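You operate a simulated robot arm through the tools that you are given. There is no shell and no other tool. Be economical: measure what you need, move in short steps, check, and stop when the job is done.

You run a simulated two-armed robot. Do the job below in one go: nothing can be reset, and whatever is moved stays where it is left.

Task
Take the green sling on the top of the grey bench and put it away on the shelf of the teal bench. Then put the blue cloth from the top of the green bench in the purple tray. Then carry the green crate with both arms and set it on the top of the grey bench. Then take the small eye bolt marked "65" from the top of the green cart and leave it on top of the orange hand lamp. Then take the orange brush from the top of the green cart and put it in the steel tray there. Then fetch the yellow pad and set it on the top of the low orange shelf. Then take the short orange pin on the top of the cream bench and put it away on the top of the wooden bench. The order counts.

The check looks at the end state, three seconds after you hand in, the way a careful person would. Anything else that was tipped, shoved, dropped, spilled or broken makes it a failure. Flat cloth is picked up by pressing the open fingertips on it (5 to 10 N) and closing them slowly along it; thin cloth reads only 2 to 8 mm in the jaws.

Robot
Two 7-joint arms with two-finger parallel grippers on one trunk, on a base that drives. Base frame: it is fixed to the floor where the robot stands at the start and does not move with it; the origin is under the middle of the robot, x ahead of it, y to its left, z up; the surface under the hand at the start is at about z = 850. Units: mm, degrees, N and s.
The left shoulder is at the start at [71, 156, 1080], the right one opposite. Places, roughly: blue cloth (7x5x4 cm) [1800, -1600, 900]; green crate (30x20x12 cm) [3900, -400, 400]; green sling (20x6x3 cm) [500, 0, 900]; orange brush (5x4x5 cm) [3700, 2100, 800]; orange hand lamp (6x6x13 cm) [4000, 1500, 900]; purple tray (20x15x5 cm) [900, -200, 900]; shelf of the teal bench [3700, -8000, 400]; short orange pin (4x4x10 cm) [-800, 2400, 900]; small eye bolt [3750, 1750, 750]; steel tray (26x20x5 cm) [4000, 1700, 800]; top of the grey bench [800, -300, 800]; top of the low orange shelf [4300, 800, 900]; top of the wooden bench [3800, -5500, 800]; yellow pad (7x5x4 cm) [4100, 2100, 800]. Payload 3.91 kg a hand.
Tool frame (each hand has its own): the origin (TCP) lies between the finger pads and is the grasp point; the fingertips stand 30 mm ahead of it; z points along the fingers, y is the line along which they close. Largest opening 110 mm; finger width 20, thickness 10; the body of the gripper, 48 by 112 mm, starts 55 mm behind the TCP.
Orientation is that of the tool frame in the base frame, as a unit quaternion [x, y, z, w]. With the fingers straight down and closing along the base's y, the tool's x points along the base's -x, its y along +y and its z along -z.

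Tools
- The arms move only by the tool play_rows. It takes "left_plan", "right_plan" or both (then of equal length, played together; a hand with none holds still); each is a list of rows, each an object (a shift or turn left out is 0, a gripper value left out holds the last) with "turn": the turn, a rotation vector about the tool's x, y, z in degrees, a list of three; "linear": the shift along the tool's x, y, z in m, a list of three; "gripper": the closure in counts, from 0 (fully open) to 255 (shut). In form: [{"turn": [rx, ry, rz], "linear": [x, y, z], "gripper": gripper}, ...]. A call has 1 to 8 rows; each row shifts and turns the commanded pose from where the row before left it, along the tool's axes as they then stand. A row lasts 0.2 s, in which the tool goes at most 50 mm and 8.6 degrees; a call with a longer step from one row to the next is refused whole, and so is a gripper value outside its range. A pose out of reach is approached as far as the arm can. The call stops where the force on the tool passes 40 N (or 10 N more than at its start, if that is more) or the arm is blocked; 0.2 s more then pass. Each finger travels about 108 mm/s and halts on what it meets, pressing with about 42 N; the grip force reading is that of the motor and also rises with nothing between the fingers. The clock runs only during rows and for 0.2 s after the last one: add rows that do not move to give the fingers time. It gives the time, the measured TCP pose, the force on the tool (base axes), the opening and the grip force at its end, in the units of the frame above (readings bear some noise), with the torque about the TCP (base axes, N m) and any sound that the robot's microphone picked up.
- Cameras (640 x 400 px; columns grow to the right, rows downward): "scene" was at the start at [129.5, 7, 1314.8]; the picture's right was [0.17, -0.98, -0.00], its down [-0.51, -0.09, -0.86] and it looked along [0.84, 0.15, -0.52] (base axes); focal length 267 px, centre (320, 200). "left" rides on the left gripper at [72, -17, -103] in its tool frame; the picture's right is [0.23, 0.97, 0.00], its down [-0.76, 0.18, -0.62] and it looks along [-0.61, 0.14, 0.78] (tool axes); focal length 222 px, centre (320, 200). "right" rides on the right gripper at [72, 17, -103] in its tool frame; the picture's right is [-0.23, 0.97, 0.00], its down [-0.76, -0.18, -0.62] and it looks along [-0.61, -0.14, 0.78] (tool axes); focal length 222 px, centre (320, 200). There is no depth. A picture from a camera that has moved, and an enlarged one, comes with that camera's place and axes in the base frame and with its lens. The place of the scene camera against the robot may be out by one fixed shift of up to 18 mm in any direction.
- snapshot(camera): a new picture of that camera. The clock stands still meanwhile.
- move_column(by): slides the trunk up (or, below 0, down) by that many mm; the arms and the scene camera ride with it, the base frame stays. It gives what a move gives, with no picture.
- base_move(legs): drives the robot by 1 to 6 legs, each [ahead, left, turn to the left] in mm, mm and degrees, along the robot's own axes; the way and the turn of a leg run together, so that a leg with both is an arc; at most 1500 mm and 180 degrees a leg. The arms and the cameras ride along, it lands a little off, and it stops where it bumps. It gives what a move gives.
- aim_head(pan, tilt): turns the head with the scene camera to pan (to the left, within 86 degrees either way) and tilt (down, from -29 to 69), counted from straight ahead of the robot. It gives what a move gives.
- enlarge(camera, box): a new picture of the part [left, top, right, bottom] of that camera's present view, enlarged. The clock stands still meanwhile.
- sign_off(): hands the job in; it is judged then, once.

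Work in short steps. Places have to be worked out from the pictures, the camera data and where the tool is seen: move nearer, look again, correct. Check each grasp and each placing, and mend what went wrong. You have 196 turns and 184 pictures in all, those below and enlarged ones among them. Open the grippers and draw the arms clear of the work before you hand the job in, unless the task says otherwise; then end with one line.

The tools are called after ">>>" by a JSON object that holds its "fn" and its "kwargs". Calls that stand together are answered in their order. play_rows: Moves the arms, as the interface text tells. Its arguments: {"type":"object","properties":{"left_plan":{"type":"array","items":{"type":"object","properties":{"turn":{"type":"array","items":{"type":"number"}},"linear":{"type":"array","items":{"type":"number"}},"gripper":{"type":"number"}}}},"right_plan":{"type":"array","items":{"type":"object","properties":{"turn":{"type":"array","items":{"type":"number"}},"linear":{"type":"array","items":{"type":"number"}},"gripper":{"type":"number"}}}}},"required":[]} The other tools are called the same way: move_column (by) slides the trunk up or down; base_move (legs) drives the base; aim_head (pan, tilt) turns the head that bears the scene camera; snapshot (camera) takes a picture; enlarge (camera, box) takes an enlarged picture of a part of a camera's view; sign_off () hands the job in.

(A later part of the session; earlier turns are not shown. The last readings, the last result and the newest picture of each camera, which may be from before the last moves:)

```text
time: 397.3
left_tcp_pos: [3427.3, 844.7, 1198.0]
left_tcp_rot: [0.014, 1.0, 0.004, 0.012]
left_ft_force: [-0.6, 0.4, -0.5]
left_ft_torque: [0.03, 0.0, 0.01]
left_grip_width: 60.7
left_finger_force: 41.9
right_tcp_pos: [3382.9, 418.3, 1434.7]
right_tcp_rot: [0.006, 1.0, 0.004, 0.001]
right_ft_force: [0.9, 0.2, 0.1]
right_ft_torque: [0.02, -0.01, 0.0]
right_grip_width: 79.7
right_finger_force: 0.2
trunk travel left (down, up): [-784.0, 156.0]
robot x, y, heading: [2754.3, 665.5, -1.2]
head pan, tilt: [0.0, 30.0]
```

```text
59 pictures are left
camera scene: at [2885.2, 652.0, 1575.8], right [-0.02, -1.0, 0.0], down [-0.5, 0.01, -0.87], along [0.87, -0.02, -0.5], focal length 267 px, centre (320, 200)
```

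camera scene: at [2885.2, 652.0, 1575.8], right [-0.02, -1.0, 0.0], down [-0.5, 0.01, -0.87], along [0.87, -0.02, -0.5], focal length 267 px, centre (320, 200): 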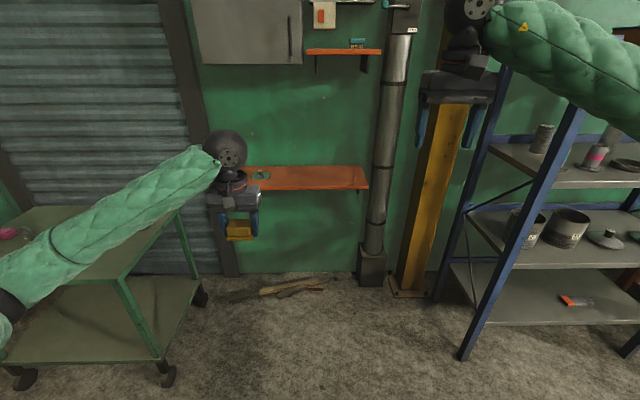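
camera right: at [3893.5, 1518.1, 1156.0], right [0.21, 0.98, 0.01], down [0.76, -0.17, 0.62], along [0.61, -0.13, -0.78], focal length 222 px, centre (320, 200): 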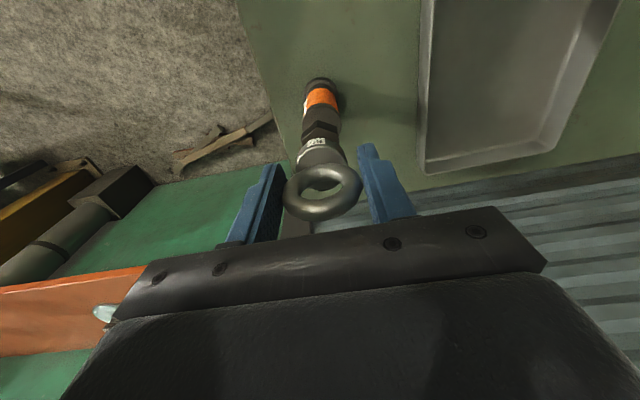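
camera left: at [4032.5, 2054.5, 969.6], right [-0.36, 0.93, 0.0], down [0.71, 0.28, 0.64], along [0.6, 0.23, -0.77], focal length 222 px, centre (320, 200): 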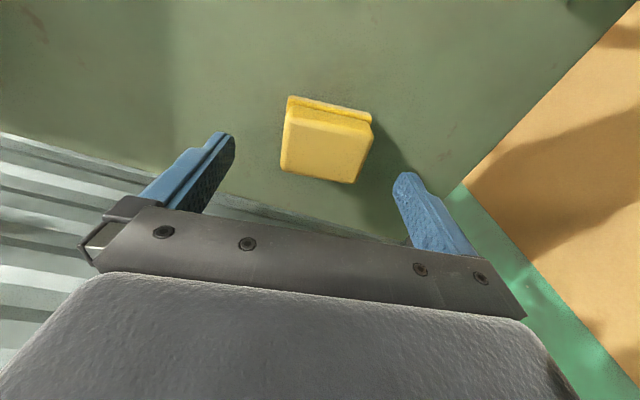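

The low orange shelf: top z ≈ 920, x 4175–4455, y 370–1150, with a lid near y 963. I'll drive up so the left hand can put the pad near [4280, 740].

>>> {"fn": "base_move", "kwargs": {"legs": [[690, -90, 1.2]]}}

>>> {"fn": "aim_head", "kwargs": {"pan": 10, "tilt": 40}}

>>> {"fn": "snapshot", "kwargs": {"camera": "scene"}}

>>> {"fn": "snapshot", "kwargs": {"camera": "left"}}

```text
time: 401.1
left_tcp_pos: [4104.8, 758.3, 1196.8]
left_tcp_rot: [0.008, 1.0, 0.003, 0.013]
left_ft_force: [-0.5, 0.1, -0.2]
left_ft_torque: [-0.01, -0.04, 0.02]
left_grip_width: 60.7
left_finger_force: 41.9
right_tcp_pos: [4068.6, 331.3, 1435.0]
right_tcp_rot: [-0.001, 1.0, 0.005, 0.0]
right_ft_force: [-0.1, 0.1, 0.5]
right_ft_torque: [-0.02, -0.01, -0.01]
right_grip_width: 80.0
right_finger_force: 0.0
trunk travel left (down, up): [-784.0, 156.0]
robot x, y, heading: [3434.6, 563.0, -0.3]
head pan, tilt: [0.0, 30.0]
```

```text
time: 401.8
left_tcp_pos: [4103.5, 757.0, 1196.1]
left_tcp_rot: [0.008, 1.0, 0.003, 0.014]
left_ft_force: [-0.1, -0.4, -0.3]
left_ft_torque: [0.01, -0.01, -0.03]
left_grip_width: 61.1
left_finger_force: 41.7
right_tcp_pos: [4067.3, 330.4, 1434.7]
right_tcp_rot: [-0.002, 1.0, 0.004, -0.001]
right_ft_force: [0.2, 0.5, -0.3]
right_ft_torque: [0.0, 0.03, -0.02]
right_grip_width: 79.8
right_finger_force: 0.1
trunk travel left (down, up): [-784.0, 156.0]
robot x, y, heading: [3434.0, 565.0, -0.1]
head pan, tilt: [10.0, 40.0]
```

```text
58 pictures are left
camera scene: at [3560.0, 571.4, 1560.5], right [0.17, -0.99, 0.0], down [-0.63, -0.11, -0.77], along [0.75, 0.13, -0.64], focal length 267 px, centre (320, 200)
```

scene: 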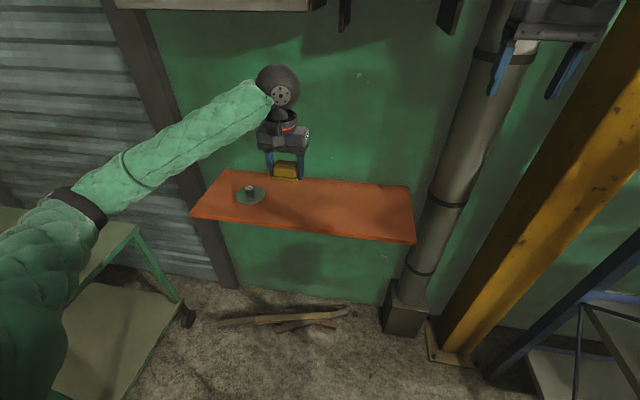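

```text
57 pictures are left
camera left: at [4029.9, 740.6, 1297.7], right [-0.21, 0.98, 0.0], down [0.75, 0.16, 0.64], along [0.63, 0.14, -0.77], focal length 222 px, centre (320, 200)
```

left: 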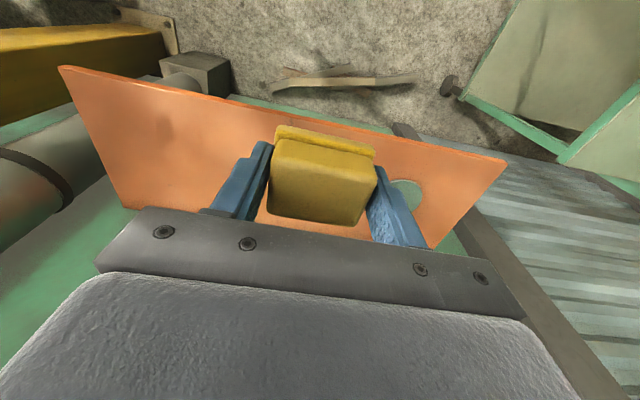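

Shelf top ≈ 900. Moving the pad 166 mm ahead and down to just above the shelf at [4270, 757].

>>> {"fn": "play_rows", "kwargs": {"left_plan": [{"linear": [-0.0415, 0, 0.025]}, {"linear": [-0.0415, 0, 0.025]}, {"linear": [-0.0415, 0, 0.025]}, {"linear": [-0.0415, 0, 0.025]}, {"linear": [0, 0, 0.045]}, {"linear": [0, 0, 0.045]}, {"linear": [0, 0, 0.035]}, {}]}}

>>> {"fn": "snapshot", "kwargs": {"camera": "left"}}

>>> {"fn": "enlarge", "kwargs": {"camera": "scene", "box": [180, 80, 440, 255]}}

```text
time: 403.6
left_tcp_pos: [4274.7, 757.1, 975.6]
left_tcp_rot: [0.008, 1.0, 0.004, 0.013]
left_ft_force: [-0.2, -0.3, -1.2]
left_ft_torque: [0.01, 0.02, -0.02]
left_grip_width: 60.8
left_finger_force: 41.9
right_tcp_pos: [4067.1, 330.7, 1435.2]
right_tcp_rot: [-0.002, 1.0, 0.005, 0.001]
right_ft_force: [0.3, -0.3, -0.7]
right_ft_torque: [0.01, 0.0, 0.0]
right_grip_width: 79.9
right_finger_force: 0.0
trunk travel left (down, up): [-784.0, 156.0]
robot x, y, heading: [3437.4, 565.3, -0.1]
head pan, tilt: [10.0, 40.0]
```

```text
56 pictures are left
camera left: at [4200.6, 740.7, 1076.5], right [-0.21, 0.98, 0.0], down [0.75, 0.16, 0.64], along [0.63, 0.14, -0.76], focal length 222 px, centre (320, 200)
```

left: 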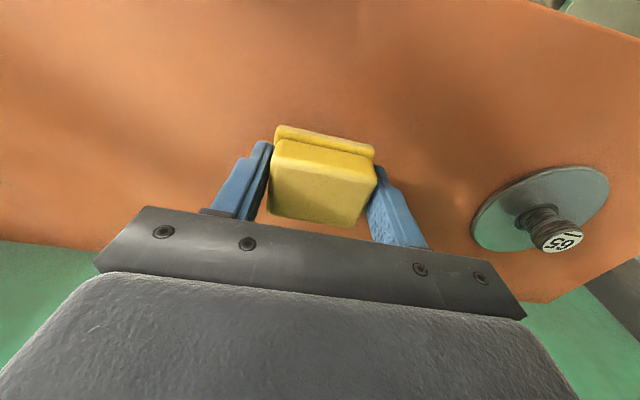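

```text
2.29 times, centred on (310, 168) of scene
camera zoom: at [3558.7, 571.7, 1560.6], right [0.17, -0.99, 0.0], down [-0.63, -0.11, -0.77], along [0.75, 0.13, -0.64], focal length 610 px, centre (343, 274)
```

zoom: 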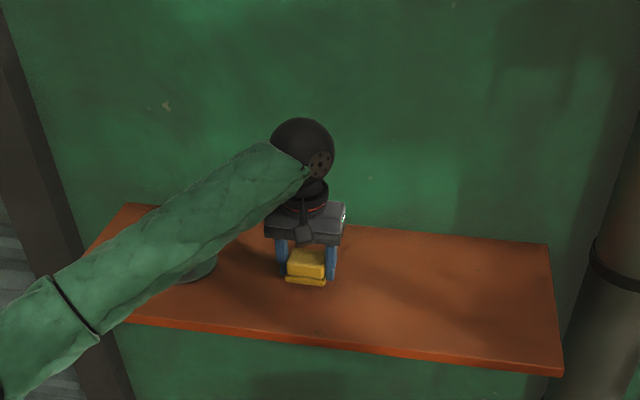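

Clear of the lid. Lowering in steps to touch.

>>> {"fn": "play_rows", "kwargs": {"left_plan": [{"linear": [0, 0, 0.015]}, {"linear": [0, 0, 0.012]}, {}]}}

>>> {"fn": "play_rows", "kwargs": {"left_plan": [{"linear": [0, 0, 0.004]}, {"linear": [0, 0, 0.003]}, {}]}}

>>> {"fn": "enlarge", "kwargs": {"camera": "scene", "box": [250, 130, 350, 220]}}

```text
time: 404.4
left_tcp_pos: [4275.5, 756.9, 951.5]
left_tcp_rot: [0.008, 1.0, 0.003, 0.014]
left_ft_force: [1.8, -0.4, 13.7]
left_ft_torque: [-0.48, 0.05, 0.06]
left_grip_width: 60.7
left_finger_force: 41.7
right_tcp_pos: [4066.2, 330.3, 1435.7]
right_tcp_rot: [-0.003, 1.0, 0.004, 0.001]
right_ft_force: [0.2, 0.6, 0.2]
right_ft_torque: [-0.03, -0.03, -0.02]
right_grip_width: 79.8
right_finger_force: 0.0
trunk travel left (down, up): [-784.0, 156.0]
robot x, y, heading: [3437.7, 563.5, -0.4]
head pan, tilt: [10.0, 40.0]
```

```text
time: 404.9
left_tcp_pos: [4278.5, 756.4, 951.0]
left_tcp_rot: [0.008, 1.0, 0.003, 0.019]
left_ft_force: [-9.9, -0.9, 21.1]
left_ft_torque: [-0.19, 0.71, -0.03]
left_grip_width: 60.8
left_finger_force: 41.9
right_tcp_pos: [4067.0, 330.6, 1435.6]
right_tcp_rot: [-0.002, 1.0, 0.004, 0.001]
right_ft_force: [0.9, 0.5, -0.5]
right_ft_torque: [-0.01, 0.01, 0.01]
right_grip_width: 79.7
right_finger_force: 0.1
trunk travel left (down, up): [-784.0, 156.0]
robot x, y, heading: [3432.6, 567.1, -0.2]
head pan, tilt: [10.0, 40.0]
stopped in row 2 (left hand): the force on the tool passed its limit at 44 N (the readings are from after the stop); the commanded pose is now the measured one
```

```text
4.44 times, centred on (300, 175) of scene
camera zoom: at [3558.0, 571.3, 1560.5], right [0.17, -0.99, 0.0], down [-0.63, -0.11, -0.77], along [0.76, 0.13, -0.64], focal length 1186 px, centre (409, 311)
```

zoom: 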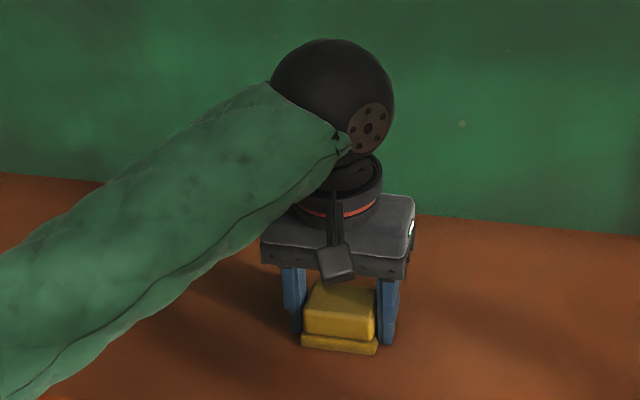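

On the shelf (z ≈ 912). Easing up 2 mm, opening, and lifting away.

>>> {"fn": "play_rows", "kwargs": {"left_plan": [{"linear": [0, 0, -0.002]}, {"gripper": 90}, {"gripper": 40}, {}, {"linear": [0, 0, -0.02]}, {"linear": [0, 0, -0.045]}, {"linear": [0, 0, -0.045]}, {"linear": [0, 0, -0.045]}]}}

>>> {"fn": "play_rows", "kwargs": {"left_plan": [{"linear": [0.04, 0, -0.03]}, {"linear": [0.04, 0, -0.03]}, {"linear": [0.04, 0, -0.03]}, {"linear": [0.04, 0, 0]}, {}]}}

>>> {"fn": "snapshot", "kwargs": {"camera": "scene"}}

```text
time: 406.7
left_tcp_pos: [4272.7, 756.6, 1102.2]
left_tcp_rot: [0.008, 1.0, 0.002, 0.016]
left_ft_force: [-0.2, 1.3, 0.9]
left_ft_torque: [0.0, 0.01, -0.04]
left_grip_width: 92.6
left_finger_force: 0.1
right_tcp_pos: [4065.5, 331.3, 1435.5]
right_tcp_rot: [-0.002, 1.0, 0.004, 0.001]
right_ft_force: [-0.5, -1.1, 0.1]
right_ft_torque: [0.0, 0.0, 0.0]
right_grip_width: 79.8
right_finger_force: 0.1
trunk travel left (down, up): [-784.0, 156.0]
robot x, y, heading: [3437.2, 564.4, -0.4]
head pan, tilt: [10.0, 40.0]
```

```text
time: 407.9
left_tcp_pos: [4113.4, 756.6, 1188.7]
left_tcp_rot: [0.007, 1.0, 0.003, 0.016]
left_ft_force: [-0.4, -0.5, -1.0]
left_ft_torque: [0.01, 0.02, -0.03]
left_grip_width: 92.8
left_finger_force: 0.0
right_tcp_pos: [4068.4, 329.9, 1434.3]
right_tcp_rot: [-0.001, 1.0, 0.004, 0.0]
right_ft_force: [-1.0, 0.6, -0.4]
right_ft_torque: [0.03, 0.01, -0.01]
right_grip_width: 79.6
right_finger_force: 0.1
trunk travel left (down, up): [-784.0, 156.0]
robot x, y, heading: [3431.7, 563.3, -0.4]
head pan, tilt: [10.0, 40.0]
```

```text
53 pictures are left
camera scene: at [3560.4, 571.1, 1560.4], right [0.17, -0.99, 0.0], down [-0.63, -0.11, -0.77], along [0.75, 0.13, -0.64], focal length 267 px, centre (320, 200)
```

scene: 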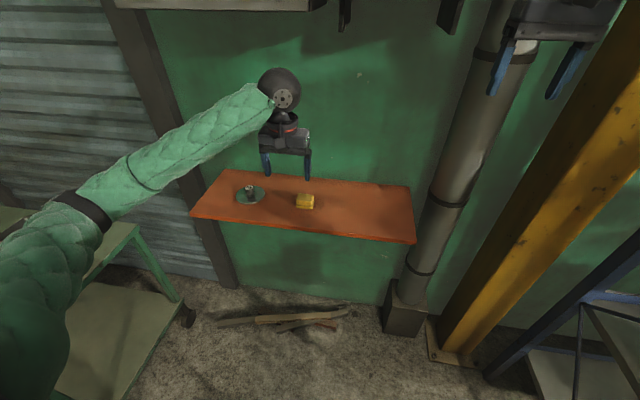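

Pad is on the low orange shelf. Last item: the pin on the cream bench at the north wall. Backing off and driving west along y ≈ 1200.

>>> {"fn": "base_move", "kwargs": {"legs": [[-800, 0, 0], [0, 0, 90], [620, 0, 0], [0, 0, 90], [1500, 0, 0], [1500, 0, 0]]}}

>>> {"fn": "aim_head", "kwargs": {"pan": -35, "tilt": 25}}

>>> {"fn": "snapshot", "kwargs": {"camera": "scene"}}

```text
time: 436.8
left_tcp_pos: [-1018.3, 1322.0, 1188.7]
left_tcp_rot: [0.999, -0.05, -0.016, 0.003]
left_ft_force: [0.0, -0.5, -0.8]
left_ft_torque: [-0.01, 0.06, 0.05]
left_grip_width: 92.6
left_finger_force: 0.1
right_tcp_pos: [-935.1, 1742.1, 1434.0]
right_tcp_rot: [0.999, -0.041, -0.001, 0.004]
right_ft_force: [0.4, 0.7, 0.3]
right_ft_torque: [-0.02, -0.01, -0.02]
right_grip_width: 79.9
right_finger_force: 0.0
trunk travel left (down, up): [-784.0, 156.0]
robot x, y, heading: [-323.6, 1450.8, 174.7]
head pan, tilt: [10.0, 40.0]
```

```text
time: 437.9
left_tcp_pos: [-1017.2, 1320.2, 1187.6]
left_tcp_rot: [0.999, -0.05, -0.016, 0.003]
left_ft_force: [-0.8, -0.3, -0.1]
left_ft_torque: [0.03, 0.03, -0.03]
left_grip_width: 92.9
left_finger_force: 0.2
right_tcp_pos: [-936.4, 1741.9, 1435.8]
right_tcp_rot: [0.999, -0.041, -0.001, 0.004]
right_ft_force: [0.5, 0.7, 0.6]
right_ft_torque: [0.0, -0.02, 0.0]
right_grip_width: 79.6
right_finger_force: 0.0
trunk travel left (down, up): [-784.0, 156.0]
robot x, y, heading: [-326.8, 1457.7, 174.7]
head pan, tilt: [-35.0, 25.0]
```

```text
52 pictures are left
camera scene: at [-456.0, 1508.7, 1583.8], right [0.64, 0.76, 0.0], down [0.32, -0.27, -0.91], along [-0.69, 0.58, -0.42], focal length 267 px, centre (320, 200)
```

scene: 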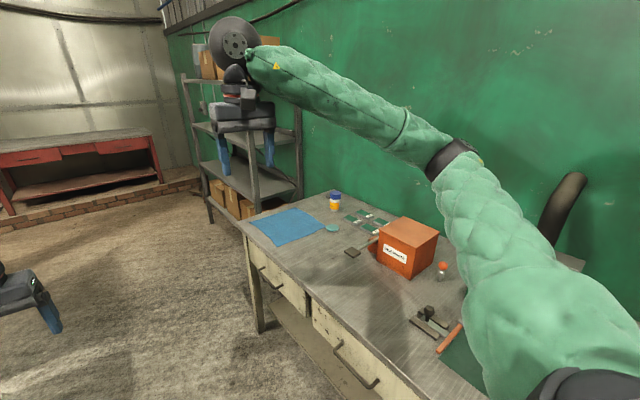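

The pin stands by an orange box near [−794, 2421]. I'll turn to face the bench and sidestep to about x −650.

>>> {"fn": "base_move", "kwargs": {"legs": [[0, 0, -84.7], [60, 320, 0]]}}

>>> {"fn": "aim_head", "kwargs": {"pan": 8, "tilt": 40}}

>>> {"fn": "snapshot", "kwargs": {"camera": "scene"}}

```text
time: 443.8
left_tcp_pos: [-837.5, 2195.9, 1188.3]
left_tcp_rot: [-0.7, 0.714, 0.014, 0.01]
left_ft_force: [-0.2, 0.8, 0.8]
left_ft_torque: [0.04, 0.0, -0.01]
left_grip_width: 92.7
left_finger_force: 0.1
right_tcp_pos: [-409.9, 2147.9, 1434.4]
right_tcp_rot: [-0.706, 0.708, 0.004, -0.003]
right_ft_force: [-0.2, 0.3, 0.2]
right_ft_torque: [-0.01, -0.01, -0.01]
right_grip_width: 79.7
right_finger_force: 0.1
trunk travel left (down, up): [-784.0, 156.0]
robot x, y, heading: [-648.9, 1515.5, 89.6]
head pan, tilt: [-35.0, 25.0]
```

```text
time: 444.9
left_tcp_pos: [-837.4, 2196.0, 1187.4]
left_tcp_rot: [-0.7, 0.714, 0.014, 0.01]
left_ft_force: [0.3, -0.6, 0.2]
left_ft_torque: [0.02, 0.0, -0.01]
left_grip_width: 92.6
left_finger_force: 0.0
right_tcp_pos: [-410.6, 2148.5, 1435.1]
right_tcp_rot: [-0.706, 0.708, 0.004, -0.002]
right_ft_force: [-0.3, 0.6, 0.8]
right_ft_torque: [0.01, 0.0, -0.02]
right_grip_width: 79.8
right_finger_force: 0.1
trunk travel left (down, up): [-784.0, 156.0]
robot x, y, heading: [-647.2, 1518.1, 89.2]
head pan, tilt: [8.0, 40.0]
```

```text
51 pictures are left
camera scene: at [-669.9, 1643.4, 1560.5], right [0.99, 0.13, 0.0], down [0.08, -0.64, -0.77], along [-0.1, 0.76, -0.64], focal length 267 px, centre (320, 200)
```

scene: 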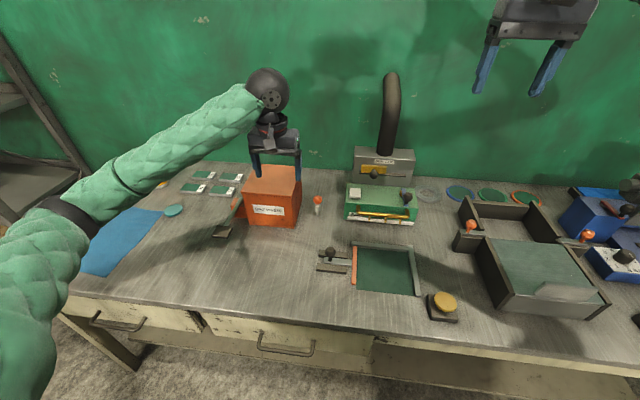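

>>> {"fn": "enlarge", "kwargs": {"camera": "scene", "box": [220, 150, 420, 290]}}

>>> {"fn": "snapshot", "kwargs": {"camera": "left"}}

```text
2.86 times, centred on (320, 220) of scene
camera zoom: at [-669.9, 1643.4, 1560.5], right [0.99, 0.13, 0.0], down [0.08, -0.64, -0.77], along [-0.1, 0.76, -0.64], focal length 763 px, centre (320, 143)
```

zoom: 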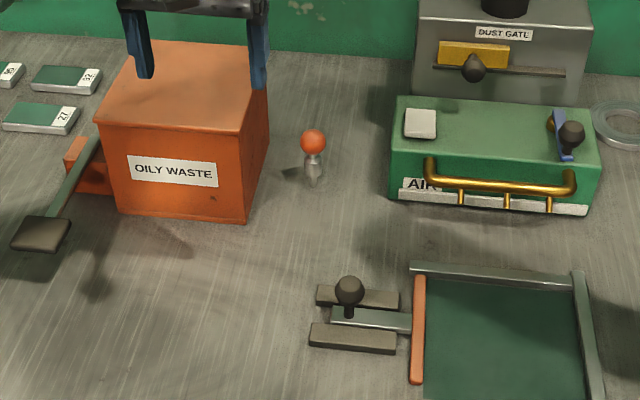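

```text
49 pictures are left
camera left: at [-820.5, 2119.8, 1289.1], right [-0.98, -0.21, 0.0], down [-0.16, 0.74, 0.65], along [-0.13, 0.63, -0.76], focal length 222 px, centre (320, 200)
```

left: 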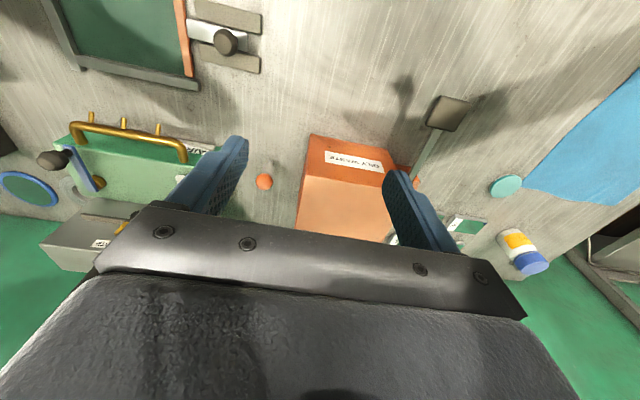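

The pin is a metal pin with an orange ball head at about [−768, 2389, 930], between the orange box (edge x −850) and the green air box (x −674). Moving above it with the jaws at 70 mm.

>>> {"fn": "play_rows", "kwargs": {"left_plan": [{"linear": [-0.0386, -0.0138, 0], "gripper": 93}, {"linear": [-0.0386, -0.0138, 0]}, {"linear": [-0.0386, -0.0138, 0]}, {"linear": [-0.0386, -0.0138, 0]}, {"linear": [-0.0386, -0.0138, 0]}, {"linear": [0, 0, 0.04]}, {"linear": [0, 0, 0.04]}, {}]}}

>>> {"fn": "snapshot", "kwargs": {"camera": "left"}}

>>> {"fn": "enlarge", "kwargs": {"camera": "scene", "box": [220, 80, 420, 220]}}

```text
time: 446.7
left_tcp_pos: [-765.3, 2387.0, 1115.9]
left_tcp_rot: [-0.699, 0.714, 0.014, 0.01]
left_ft_force: [-0.5, 0.3, 0.2]
left_ft_torque: [0.03, 0.02, -0.01]
left_grip_width: 70.0
left_finger_force: 0.0
right_tcp_pos: [-409.3, 2147.6, 1434.8]
right_tcp_rot: [0.707, -0.707, -0.003, 0.003]
right_ft_force: [-0.5, -0.1, 0.8]
right_ft_torque: [0.0, 0.0, 0.01]
right_grip_width: 80.0
right_finger_force: 0.0
trunk travel left (down, up): [-784.0, 156.0]
robot x, y, heading: [-652.6, 1515.7, 89.1]
head pan, tilt: [8.0, 40.0]
```

```text
48 pictures are left
camera left: at [-749.0, 2310.7, 1216.5], right [-0.98, -0.21, 0.0], down [-0.16, 0.74, 0.65], along [-0.13, 0.64, -0.76], focal length 222 px, centre (320, 200)
```

left: 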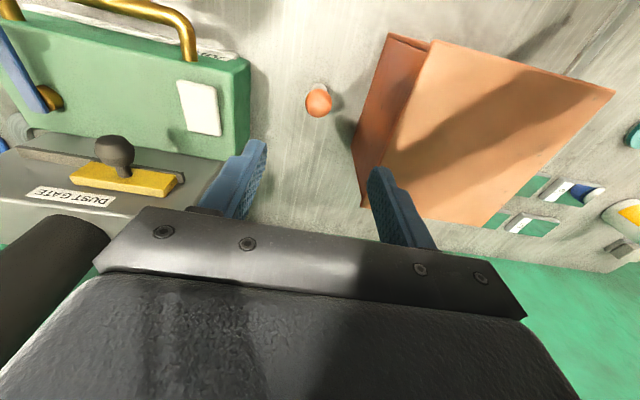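

```text
2.86 times, centred on (320, 150) of scene
camera zoom: at [-669.3, 1643.1, 1560.6], right [0.99, 0.13, 0.0], down [0.08, -0.64, -0.77], along [-0.1, 0.76, -0.64], focal length 763 px, centre (320, 343)
```

zoom: 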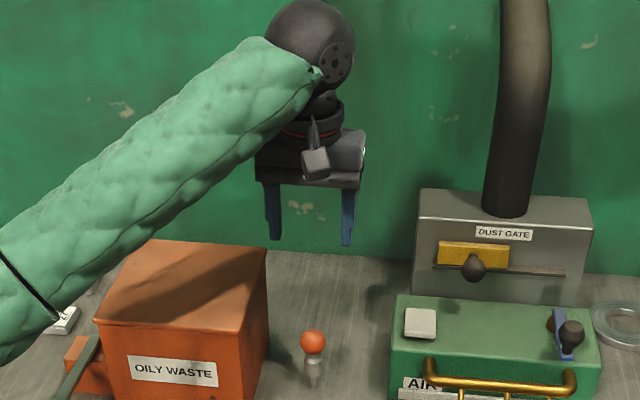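

Ball head is at about [−764, 2395]. Small correction and lowering partway.

>>> {"fn": "play_rows", "kwargs": {"left_plan": [{"linear": [-0.008, -0.001, 0.04]}, {"linear": [0, 0, 0.04]}, {"linear": [0, 0, 0.04]}, {}]}}

>>> {"fn": "snapshot", "kwargs": {"camera": "left"}}

>>> {"fn": "enlarge", "kwargs": {"camera": "scene", "box": [200, 80, 420, 234]}}

```text
time: 447.7
left_tcp_pos: [-766.6, 2401.6, 995.3]
left_tcp_rot: [-0.7, 0.714, 0.014, 0.01]
left_ft_force: [0.0, -0.5, 0.3]
left_ft_torque: [-0.01, -0.04, -0.03]
left_grip_width: 69.7
left_finger_force: 0.1
right_tcp_pos: [-410.1, 2149.9, 1433.9]
right_tcp_rot: [-0.706, 0.708, 0.004, -0.003]
right_ft_force: [-0.3, 0.3, -0.1]
right_ft_torque: [-0.02, -0.04, -0.01]
right_grip_width: 79.8
right_finger_force: 0.0
trunk travel left (down, up): [-784.0, 156.0]
robot x, y, heading: [-648.6, 1516.3, 89.9]
head pan, tilt: [8.0, 40.0]
```

```text
46 pictures are left
camera left: at [-749.4, 2326.2, 1096.1], right [-0.98, -0.21, 0.0], down [-0.16, 0.74, 0.65], along [-0.13, 0.64, -0.76], focal length 222 px, centre (320, 200)
```

left: 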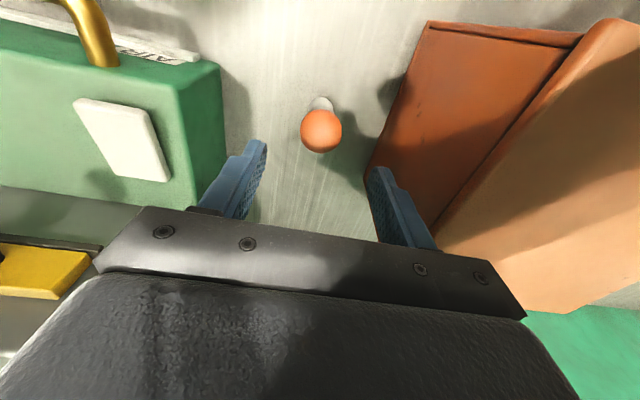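

```text
2.60 times, centred on (310, 157) of scene
camera zoom: at [-669.6, 1643.3, 1560.5], right [0.99, 0.13, 0.0], down [0.08, -0.64, -0.77], along [-0.1, 0.76, -0.64], focal length 693 px, centre (346, 312)
```

zoom: 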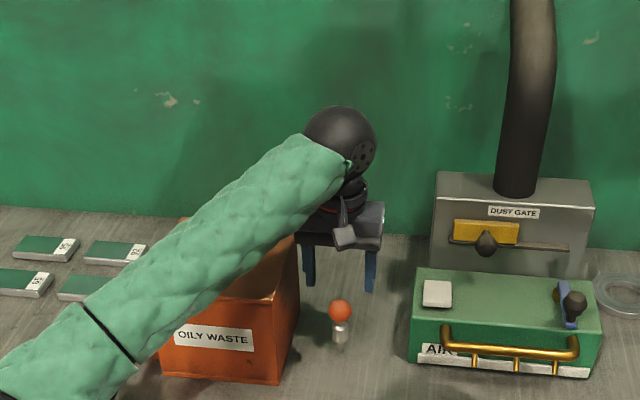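

Triangulated: ball centre [−763, 2394, 934]. The box face is at x ≈ −845, leaving about 20 mm to the hand. Correcting, lowering 61 mm, closing.

>>> {"fn": "play_rows", "kwargs": {"left_plan": [{"linear": [0.007, -0.003, 0.02]}, {"linear": [0, 0, 0.025]}, {"linear": [0, 0, 0.016]}, {}, {"gripper": 150}, {"gripper": 255}, {}, {}]}}

>>> {"fn": "snapshot", "kwargs": {"camera": "left"}}

>>> {"fn": "enlarge", "kwargs": {"camera": "scene", "box": [200, 80, 420, 234]}}

```text
time: 449.5
left_tcp_pos: [-763.9, 2398.3, 934.6]
left_tcp_rot: [-0.699, 0.715, 0.014, 0.009]
left_ft_force: [0.5, -0.1, 1.5]
left_ft_torque: [0.02, -0.06, 0.02]
left_grip_width: 32.7
left_finger_force: 41.9
right_tcp_pos: [-410.8, 2148.2, 1435.1]
right_tcp_rot: [-0.706, 0.708, 0.004, -0.003]
right_ft_force: [-0.7, 0.0, -0.1]
right_ft_torque: [0.0, 0.0, -0.04]
right_grip_width: 79.9
right_finger_force: 0.1
trunk travel left (down, up): [-784.0, 156.0]
robot x, y, heading: [-650.7, 1517.7, 89.4]
head pan, tilt: [8.0, 40.0]
```

```text
44 pictures are left
camera left: at [-746.3, 2321.2, 1034.4], right [-0.98, -0.21, 0.0], down [-0.16, 0.74, 0.65], along [-0.13, 0.64, -0.76], focal length 222 px, centre (320, 200)
```

left: 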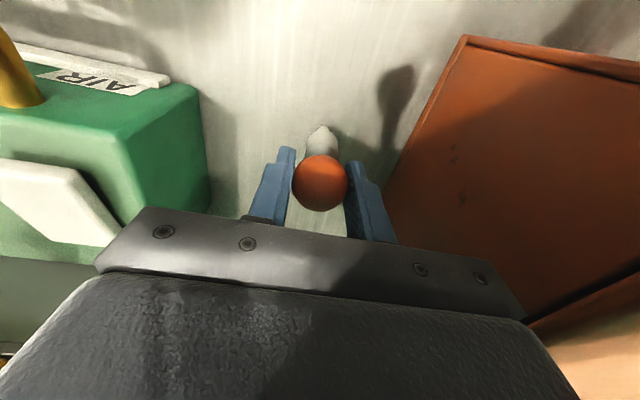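

```text
2.60 times, centred on (310, 157) of scene
camera zoom: at [-669.7, 1643.3, 1560.5], right [0.99, 0.13, 0.0], down [0.08, -0.64, -0.77], along [-0.1, 0.76, -0.64], focal length 693 px, centre (346, 312)
```

zoom: 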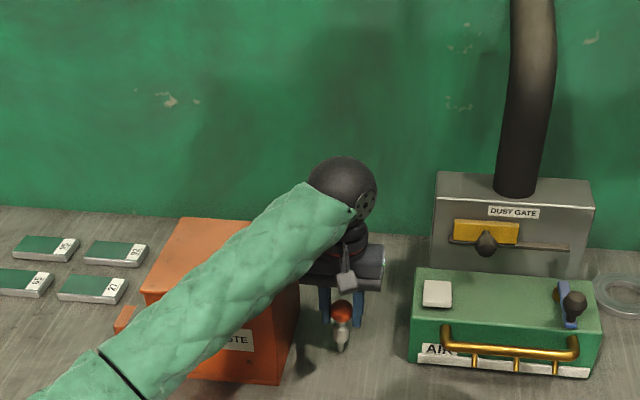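

Gripped at 32.7 mm. Lifting slowly straight up.

>>> {"fn": "play_rows", "kwargs": {"left_plan": [{"linear": [0, 0, -0.005]}, {"linear": [0, 0, -0.015]}, {"linear": [0, 0, -0.03]}, {"linear": [0, 0, -0.04]}, {"linear": [0, 0, -0.045]}, {"linear": [0, 0, -0.045]}, {"linear": [0, 0, -0.045]}, {}]}}

>>> {"fn": "enlarge", "kwargs": {"camera": "scene", "box": [200, 50, 420, 234]}}

```text
time: 451.3
left_tcp_pos: [-762.2, 2390.9, 1158.4]
left_tcp_rot: [-0.7, 0.714, 0.013, 0.009]
left_ft_force: [0.0, 0.5, 0.4]
left_ft_torque: [0.01, 0.01, -0.03]
left_grip_width: 32.5
left_finger_force: 41.9
right_tcp_pos: [-410.6, 2149.4, 1433.5]
right_tcp_rot: [-0.707, 0.708, 0.003, -0.002]
right_ft_force: [0.4, 0.1, -0.3]
right_ft_torque: [-0.01, 0.02, -0.01]
right_grip_width: 80.0
right_finger_force: 0.1
trunk travel left (down, up): [-784.0, 156.0]
robot x, y, heading: [-649.9, 1519.8, 89.3]
head pan, tilt: [8.0, 40.0]
```

```text
2.17 times, centred on (310, 142) of scene
camera zoom: at [-670.1, 1644.0, 1560.4], right [0.99, 0.13, 0.0], down [0.08, -0.64, -0.77], along [-0.1, 0.76, -0.64], focal length 580 px, centre (342, 326)
```

zoom: 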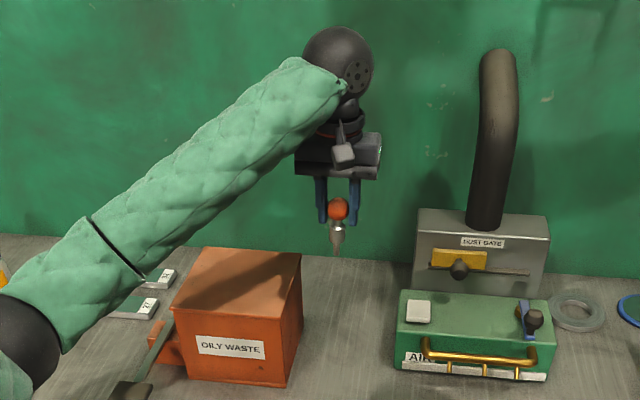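

>>> {"fn": "enlarge", "kwargs": {"camera": "scene", "box": [290, 110, 350, 175]}}

>>> {"fn": "enlarge", "kwargs": {"camera": "left", "box": [250, 90, 390, 230]}}

```text
6.15 times, centred on (320, 142) of scene
camera zoom: at [-670.1, 1644.0, 1560.4], right [0.99, 0.13, 0.0], down [0.08, -0.64, -0.77], along [-0.1, 0.76, -0.64], focal length 1643 px, centre (320, 554)
```

zoom: 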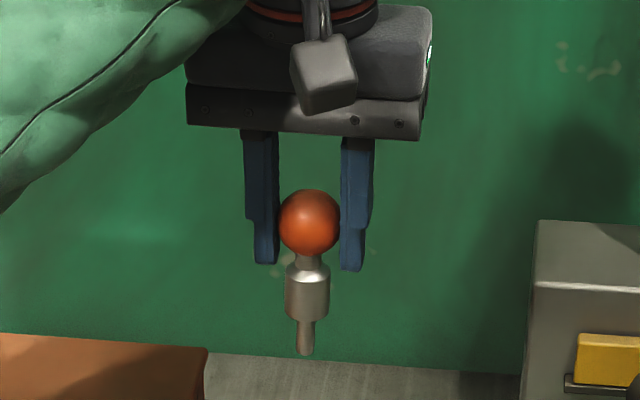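

```text
2.86 times, centred on (320, 160) of left
camera zoom: at [-745.1, 2314.2, 1258.1], right [-0.98, -0.21, 0.0], down [-0.16, 0.74, 0.65], along [-0.13, 0.63, -0.76], focal length 635 px, centre (320, 314)
```

zoom: 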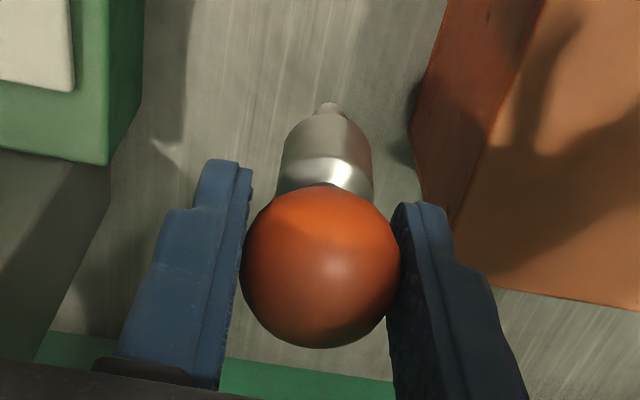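

The pin has a thin shank, so it stood in a hole; it will have to be laid down on the wooden bench (unless that has a hole). Driving east first, then I'll look down the east aisle.

>>> {"fn": "base_move", "kwargs": {"legs": [[-260, 0, 0], [0, 0, -89.3], [1500, 0, 0], [1500, 0, 0], [450, 0, 0], [0, 0, -90]]}}

>>> {"fn": "aim_head", "kwargs": {"pan": 0, "tilt": 18}}

>>> {"fn": "snapshot", "kwargs": {"camera": "scene"}}

```text
time: 477.0
left_tcp_pos: [2847.8, 365.9, 1157.7]
left_tcp_rot: [0.725, 0.688, -0.01, 0.014]
left_ft_force: [-0.1, -0.1, -0.4]
left_ft_torque: [0.01, -0.02, 0.03]
left_grip_width: 32.6
left_finger_force: 42.2
right_tcp_pos: [2506.0, 621.3, 1434.6]
right_tcp_rot: [0.72, 0.694, 0.002, 0.005]
right_ft_force: [-1.0, -0.5, -0.1]
right_ft_torque: [-0.02, 0.0, 0.0]
right_grip_width: 79.8
right_finger_force: 0.1
trunk travel left (down, up): [-784.0, 156.0]
robot x, y, heading: [2768.7, 1243.2, -92.4]
head pan, tilt: [8.0, 40.0]
```

```text
time: 477.9
left_tcp_pos: [2848.3, 365.0, 1156.1]
left_tcp_rot: [0.726, 0.687, -0.011, 0.013]
left_ft_force: [0.4, 0.2, -0.4]
left_ft_torque: [-0.03, 0.02, 0.0]
left_grip_width: 32.8
left_finger_force: 41.5
right_tcp_pos: [2505.1, 619.9, 1434.7]
right_tcp_rot: [0.72, 0.694, 0.003, 0.003]
right_ft_force: [-0.5, -0.3, -0.4]
right_ft_torque: [-0.01, 0.03, 0.0]
right_grip_width: 79.9
right_finger_force: 0.0
trunk travel left (down, up): [-784.0, 156.0]
robot x, y, heading: [2768.6, 1242.5, -92.7]
head pan, tilt: [0.0, 18.0]
```

```text
39 pictures are left
camera scene: at [2750.0, 1090.3, 1595.1], right [-1.0, 0.04, 0.0], down [0.01, 0.31, -0.95], along [-0.04, -0.95, -0.31], focal length 267 px, centre (320, 200)
```

scene: 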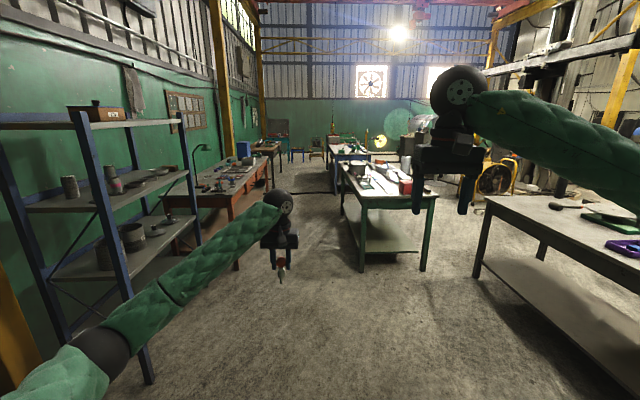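

The east aisle (x ≈ 2185–3530) is clear. Driving south along x ≈ 2850.

>>> {"fn": "base_move", "kwargs": {"legs": [[1200, 110, 2.7], [1500, 0, 0], [1300, 0, 0]]}}

>>> {"fn": "snapshot", "kwargs": {"camera": "scene"}}

```text
time: 497.2
left_tcp_pos: [3026.0, -3637.1, 1156.9]
left_tcp_rot: [0.707, 0.707, -0.009, 0.014]
left_ft_force: [-0.1, 0.6, -1.2]
left_ft_torque: [0.02, 0.01, -0.03]
left_grip_width: 32.5
left_finger_force: 41.9
right_tcp_pos: [2670.4, -3403.7, 1434.8]
right_tcp_rot: [0.7, 0.714, 0.003, 0.003]
right_ft_force: [0.4, 0.6, 0.4]
right_ft_torque: [-0.02, 0.0, 0.0]
right_grip_width: 79.9
right_finger_force: 0.1
trunk travel left (down, up): [-784.0, 156.0]
robot x, y, heading: [2898.8, -2767.2, -89.6]
head pan, tilt: [0.0, 18.0]
```

```text
38 pictures are left
camera scene: at [2887.9, -2921.0, 1595.2], right [-1.0, -0.01, 0.0], down [0.0, 0.31, -0.95], along [0.01, -0.95, -0.31], focal length 267 px, centre (320, 200)
```

scene: 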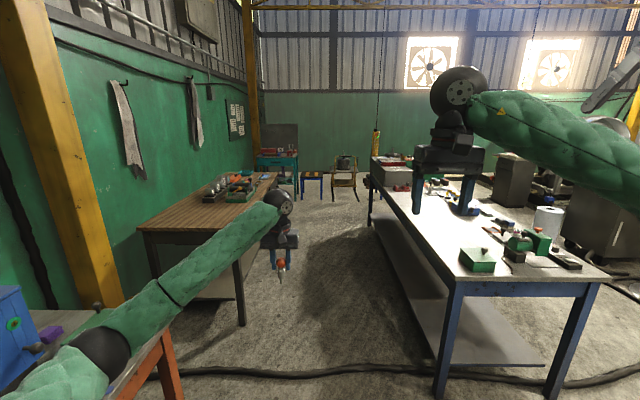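

The wooden bench's near half is empty. Driving on to y ≈ −5050 and turning left to face it.

>>> {"fn": "base_move", "kwargs": {"legs": [[1450, 20, 0], [830, 0, 0], [0, 0, 89.6]]}}

>>> {"fn": "aim_head", "kwargs": {"pan": 5, "tilt": 38}}

>>> {"fn": "snapshot", "kwargs": {"camera": "scene"}}

```text
time: 512.3
left_tcp_pos: [3758.9, -4993.3, 1157.0]
left_tcp_rot: [0.029, 0.999, 0.002, 0.017]
left_ft_force: [-0.8, 0.5, -0.6]
left_ft_torque: [0.02, -0.01, 0.0]
left_grip_width: 32.4
left_finger_force: 41.9
right_tcp_pos: [3504.9, -5334.7, 1434.5]
right_tcp_rot: [0.021, 1.0, 0.005, 0.001]
right_ft_force: [0.2, 0.2, -0.2]
right_ft_torque: [0.01, 0.04, -0.02]
right_grip_width: 80.1
right_finger_force: 0.0
trunk travel left (down, up): [-784.0, 156.0]
robot x, y, heading: [2882.5, -5064.8, -2.9]
head pan, tilt: [0.0, 18.0]
```

```text
time: 513.1
left_tcp_pos: [3759.4, -4992.7, 1156.7]
left_tcp_rot: [0.03, 0.999, 0.003, 0.016]
left_ft_force: [-0.4, 0.3, -0.5]
left_ft_torque: [0.03, 0.02, 0.03]
left_grip_width: 32.5
left_finger_force: 42.4
right_tcp_pos: [3504.1, -5334.3, 1434.6]
right_tcp_rot: [0.02, 1.0, 0.005, 0.001]
right_ft_force: [0.5, 1.0, -0.2]
right_ft_torque: [0.0, -0.01, -0.01]
right_grip_width: 79.8
right_finger_force: 0.1
trunk travel left (down, up): [-784.0, 156.0]
robot x, y, heading: [2885.2, -5068.2, -2.6]
head pan, tilt: [5.0, 38.0]
```

```text
37 pictures are left
camera scene: at [3009.7, -5078.8, 1563.5], right [0.04, -1.0, 0.0], down [-0.62, -0.02, -0.79], along [0.79, 0.03, -0.62], focal length 267 px, centre (320, 200)
```

scene: 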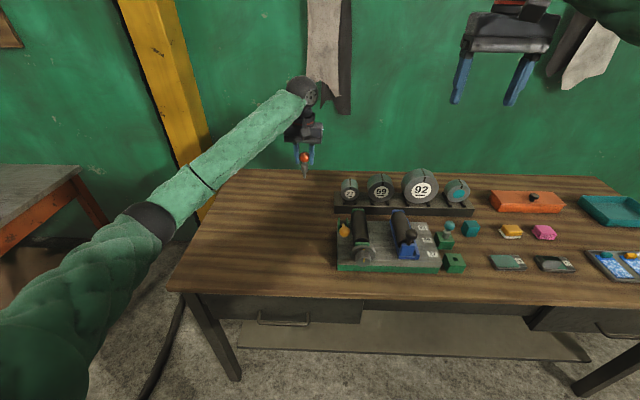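

The left part of the bench is free (x 3480–4100, y −4640 to −5090). I'll move the pin to about [3740, −4885] and tilt the hand 55° forward, so the pin can be laid down gently.

>>> {"fn": "play_rows", "kwargs": {"left_plan": [{"linear": [0.009, 0.036, 0]}, {"linear": [0.009, 0.036, 0]}, {"linear": [0.009, 0.036, 0]}, {"turn": [0, -7.6, 0]}, {"turn": [0, -7.6, 0]}, {"turn": [0, -7.6, 0]}, {"turn": [0, -7.6, 0]}, {"turn": [0, -7.6, 0]}]}}

>>> {"fn": "play_rows", "kwargs": {"left_plan": [{"turn": [0, -7.6, 0]}, {"turn": [0, -7.6, 0]}, {}]}}

>>> {"fn": "snapshot", "kwargs": {"camera": "scene"}}

```text
time: 514.9
left_tcp_pos: [3737.9, -4882.6, 1158.2]
left_tcp_rot: [0.029, 0.939, -0.008, 0.343]
left_ft_force: [-0.2, -0.5, -1.0]
left_ft_torque: [-0.04, 0.04, -0.03]
left_grip_width: 32.3
left_finger_force: 42.0
right_tcp_pos: [3504.1, -5334.1, 1433.7]
right_tcp_rot: [0.021, 1.0, 0.005, 0.001]
right_ft_force: [0.7, -0.7, 0.5]
right_ft_torque: [-0.01, -0.02, -0.01]
right_grip_width: 79.5
right_finger_force: 0.1
trunk travel left (down, up): [-784.0, 156.0]
robot x, y, heading: [2883.5, -5074.4, -3.0]
head pan, tilt: [5.0, 38.0]
```

```text
time: 515.7
left_tcp_pos: [3739.6, -4884.4, 1157.1]
left_tcp_rot: [0.028, 0.886, -0.011, 0.463]
left_ft_force: [-0.4, 0.0, -1.2]
left_ft_torque: [-0.02, 0.0, -0.03]
left_grip_width: 32.7
left_finger_force: 42.0
right_tcp_pos: [3504.3, -5335.2, 1433.8]
right_tcp_rot: [0.021, 1.0, 0.004, -0.001]
right_ft_force: [-0.5, 0.0, -0.1]
right_ft_torque: [-0.02, 0.01, 0.01]
right_grip_width: 79.8
right_finger_force: 0.0
trunk travel left (down, up): [-784.0, 156.0]
robot x, y, heading: [2881.3, -5072.1, -2.8]
head pan, tilt: [5.0, 38.0]
```

```text
36 pictures are left
camera scene: at [3010.0, -5079.0, 1563.4], right [0.04, -1.0, 0.0], down [-0.62, -0.02, -0.79], along [0.79, 0.03, -0.62], focal length 267 px, centre (320, 200)
```

scene: 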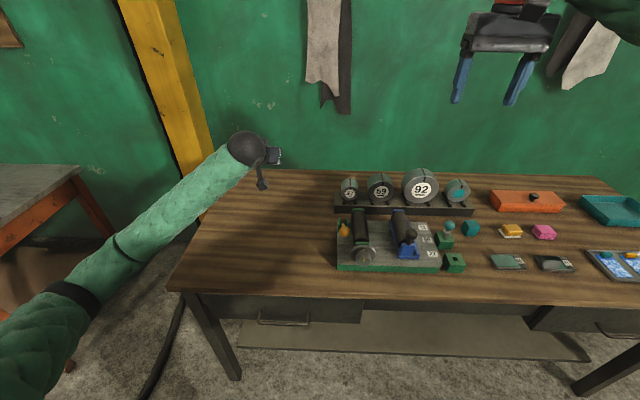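

>>> {"fn": "enlarge", "kwargs": {"camera": "left", "box": [180, 20, 460, 220]}}

```text
2.00 times, centred on (320, 120) of left
camera zoom: at [3613.1, -4893.8, 1156.7], right [-0.07, 0.98, -0.18], down [-0.07, 0.18, 0.98], along [1.0, 0.08, 0.05], focal length 444 px, centre (320, 360)
```

zoom: 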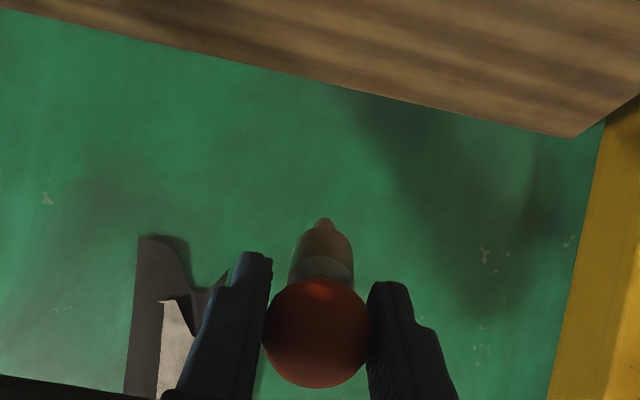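

The pin keeps its line with the fingers. Lowering 190 mm and checking forearm clearance.

>>> {"fn": "play_rows", "kwargs": {"left_plan": [{"linear": [0.0328, 0, 0.023]}, {"linear": [0.0328, 0, 0.023]}, {"linear": [0.0328, 0, 0.023]}, {"linear": [0.0328, 0, 0.023]}, {"linear": [0.0246, 0, 0.0172]}, {}]}}

>>> {"fn": "snapshot", "kwargs": {"camera": "scene"}}

>>> {"fn": "snapshot", "kwargs": {"camera": "left"}}

```text
time: 517.1
left_tcp_pos: [3739.6, -4881.8, 967.6]
left_tcp_rot: [0.028, 0.887, -0.011, 0.462]
left_ft_force: [-0.2, -0.3, -0.9]
left_ft_torque: [-0.03, 0.03, -0.02]
left_grip_width: 32.6
left_finger_force: 41.8
right_tcp_pos: [3503.3, -5333.8, 1433.9]
right_tcp_rot: [0.02, 1.0, 0.004, 0.001]
right_ft_force: [-0.6, 0.7, 1.0]
right_ft_torque: [0.0, 0.0, -0.03]
right_grip_width: 79.9
right_finger_force: 0.1
trunk travel left (down, up): [-784.0, 156.0]
robot x, y, heading: [2884.3, -5069.2, -2.9]
head pan, tilt: [5.0, 38.0]
```

```text
34 pictures are left
camera scene: at [3009.5, -5078.5, 1563.5], right [0.04, -1.0, 0.0], down [-0.62, -0.02, -0.79], along [0.79, 0.03, -0.62], focal length 267 px, centre (320, 200)
```

scene: 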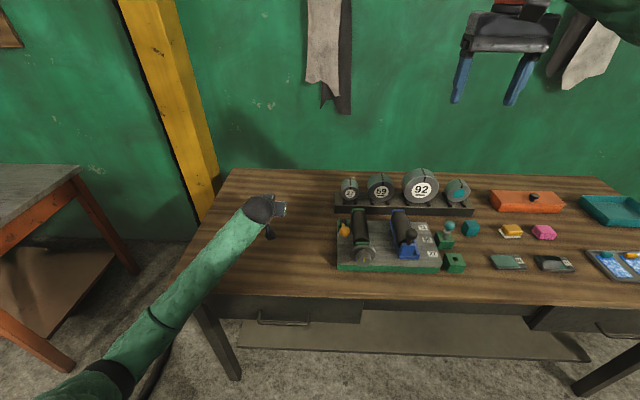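

```text
33 pictures are left
camera left: at [3612.5, -4892.3, 966.2], right [-0.07, 0.98, -0.18], down [-0.06, 0.18, 0.98], along [1.0, 0.08, 0.05], focal length 222 px, centre (320, 200)
```

left: 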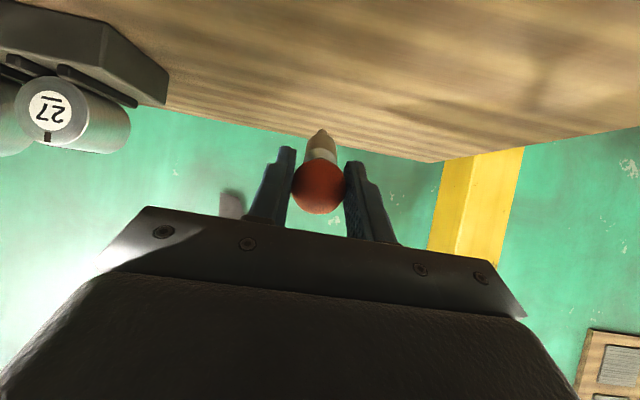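

Forearm clears the bench edge by over 100 mm. Lowering further in stages.

>>> {"fn": "play_rows", "kwargs": {"left_plan": [{"linear": [0.0246, 0, 0.0172]}, {"linear": [0.0205, 0, 0.0143]}, {"linear": [0.0082, 0, 0.0057]}, {}]}}

>>> {"fn": "play_rows", "kwargs": {"left_plan": [{"linear": [0.0041, 0, 0.0029]}, {"linear": [0.0041, 0, 0.0029]}, {}]}}

>>> {"fn": "snapshot", "kwargs": {"camera": "left"}}

```text
time: 518.1
left_tcp_pos: [3739.2, -4881.6, 901.3]
left_tcp_rot: [0.028, 0.886, -0.011, 0.462]
left_ft_force: [0.6, 0.0, -1.1]
left_ft_torque: [0.04, 0.02, -0.01]
left_grip_width: 32.3
left_finger_force: 42.5
right_tcp_pos: [3502.6, -5333.9, 1435.8]
right_tcp_rot: [0.021, 1.0, 0.004, 0.001]
right_ft_force: [0.0, 1.3, -0.6]
right_ft_torque: [0.01, 0.01, 0.02]
right_grip_width: 79.7
right_finger_force: 0.0
trunk travel left (down, up): [-784.0, 156.0]
robot x, y, heading: [2882.1, -5069.4, -2.8]
head pan, tilt: [5.0, 38.0]
```

```text
time: 518.9
left_tcp_pos: [3737.0, -4883.7, 894.5]
left_tcp_rot: [0.028, 0.886, -0.012, 0.463]
left_ft_force: [-8.0, -2.0, 21.5]
left_ft_torque: [-0.05, -1.23, -0.1]
left_grip_width: 32.7
left_finger_force: 41.9
right_tcp_pos: [3500.8, -5335.0, 1436.2]
right_tcp_rot: [0.021, 1.0, 0.005, 0.002]
right_ft_force: [0.4, 0.7, 0.2]
right_ft_torque: [0.01, -0.03, 0.01]
right_grip_width: 79.9
right_finger_force: 0.0
trunk travel left (down, up): [-784.0, 156.0]
robot x, y, heading: [2880.1, -5070.6, -2.5]
head pan, tilt: [5.0, 38.0]
```

```text
32 pictures are left
camera left: at [3610.8, -4893.2, 893.3], right [-0.07, 0.98, -0.18], down [-0.07, 0.18, 0.98], along [1.0, 0.08, 0.05], focal length 222 px, centre (320, 200)
```

left: 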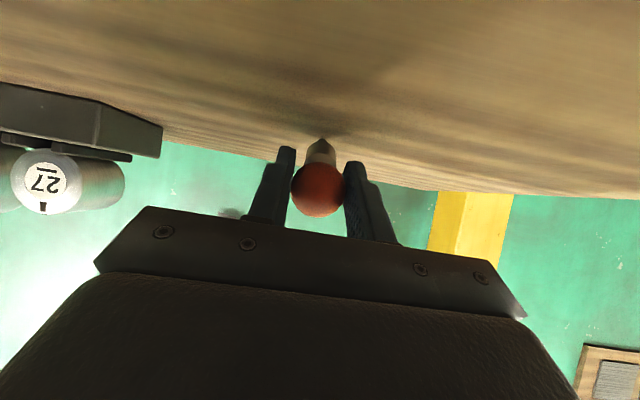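

The shank touches the bench. I'll open the jaws by only a few mm so the ball end settles down between the fingers.

>>> {"fn": "play_rows", "kwargs": {"left_plan": [{"linear": [-0.001, 0, -0.001]}, {"gripper": 168}, {}, {}, {}, {}]}}

>>> {"fn": "snapshot", "kwargs": {"camera": "left"}}

```text
time: 520.3
left_tcp_pos: [3739.0, -4882.3, 892.6]
left_tcp_rot: [0.027, 0.886, -0.01, 0.463]
left_ft_force: [-0.5, 0.4, 0.4]
left_ft_torque: [-0.03, 0.02, 0.01]
left_grip_width: 37.7
left_finger_force: 0.1
right_tcp_pos: [3504.7, -5333.8, 1434.4]
right_tcp_rot: [0.02, 1.0, 0.005, 0.001]
right_ft_force: [-0.9, -1.2, 0.4]
right_ft_torque: [-0.01, -0.02, 0.0]
right_grip_width: 79.8
right_finger_force: 0.0
trunk travel left (down, up): [-784.0, 156.0]
robot x, y, heading: [2881.4, -5069.3, -2.7]
head pan, tilt: [5.0, 38.0]
```

```text
31 pictures are left
camera left: at [3611.9, -4892.4, 892.4], right [-0.07, 0.98, -0.18], down [-0.06, 0.18, 0.98], along [1.0, 0.08, 0.05], focal length 222 px, centre (320, 200)
```

left: 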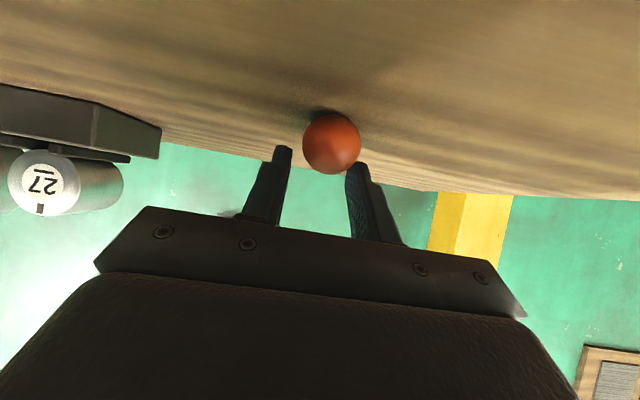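

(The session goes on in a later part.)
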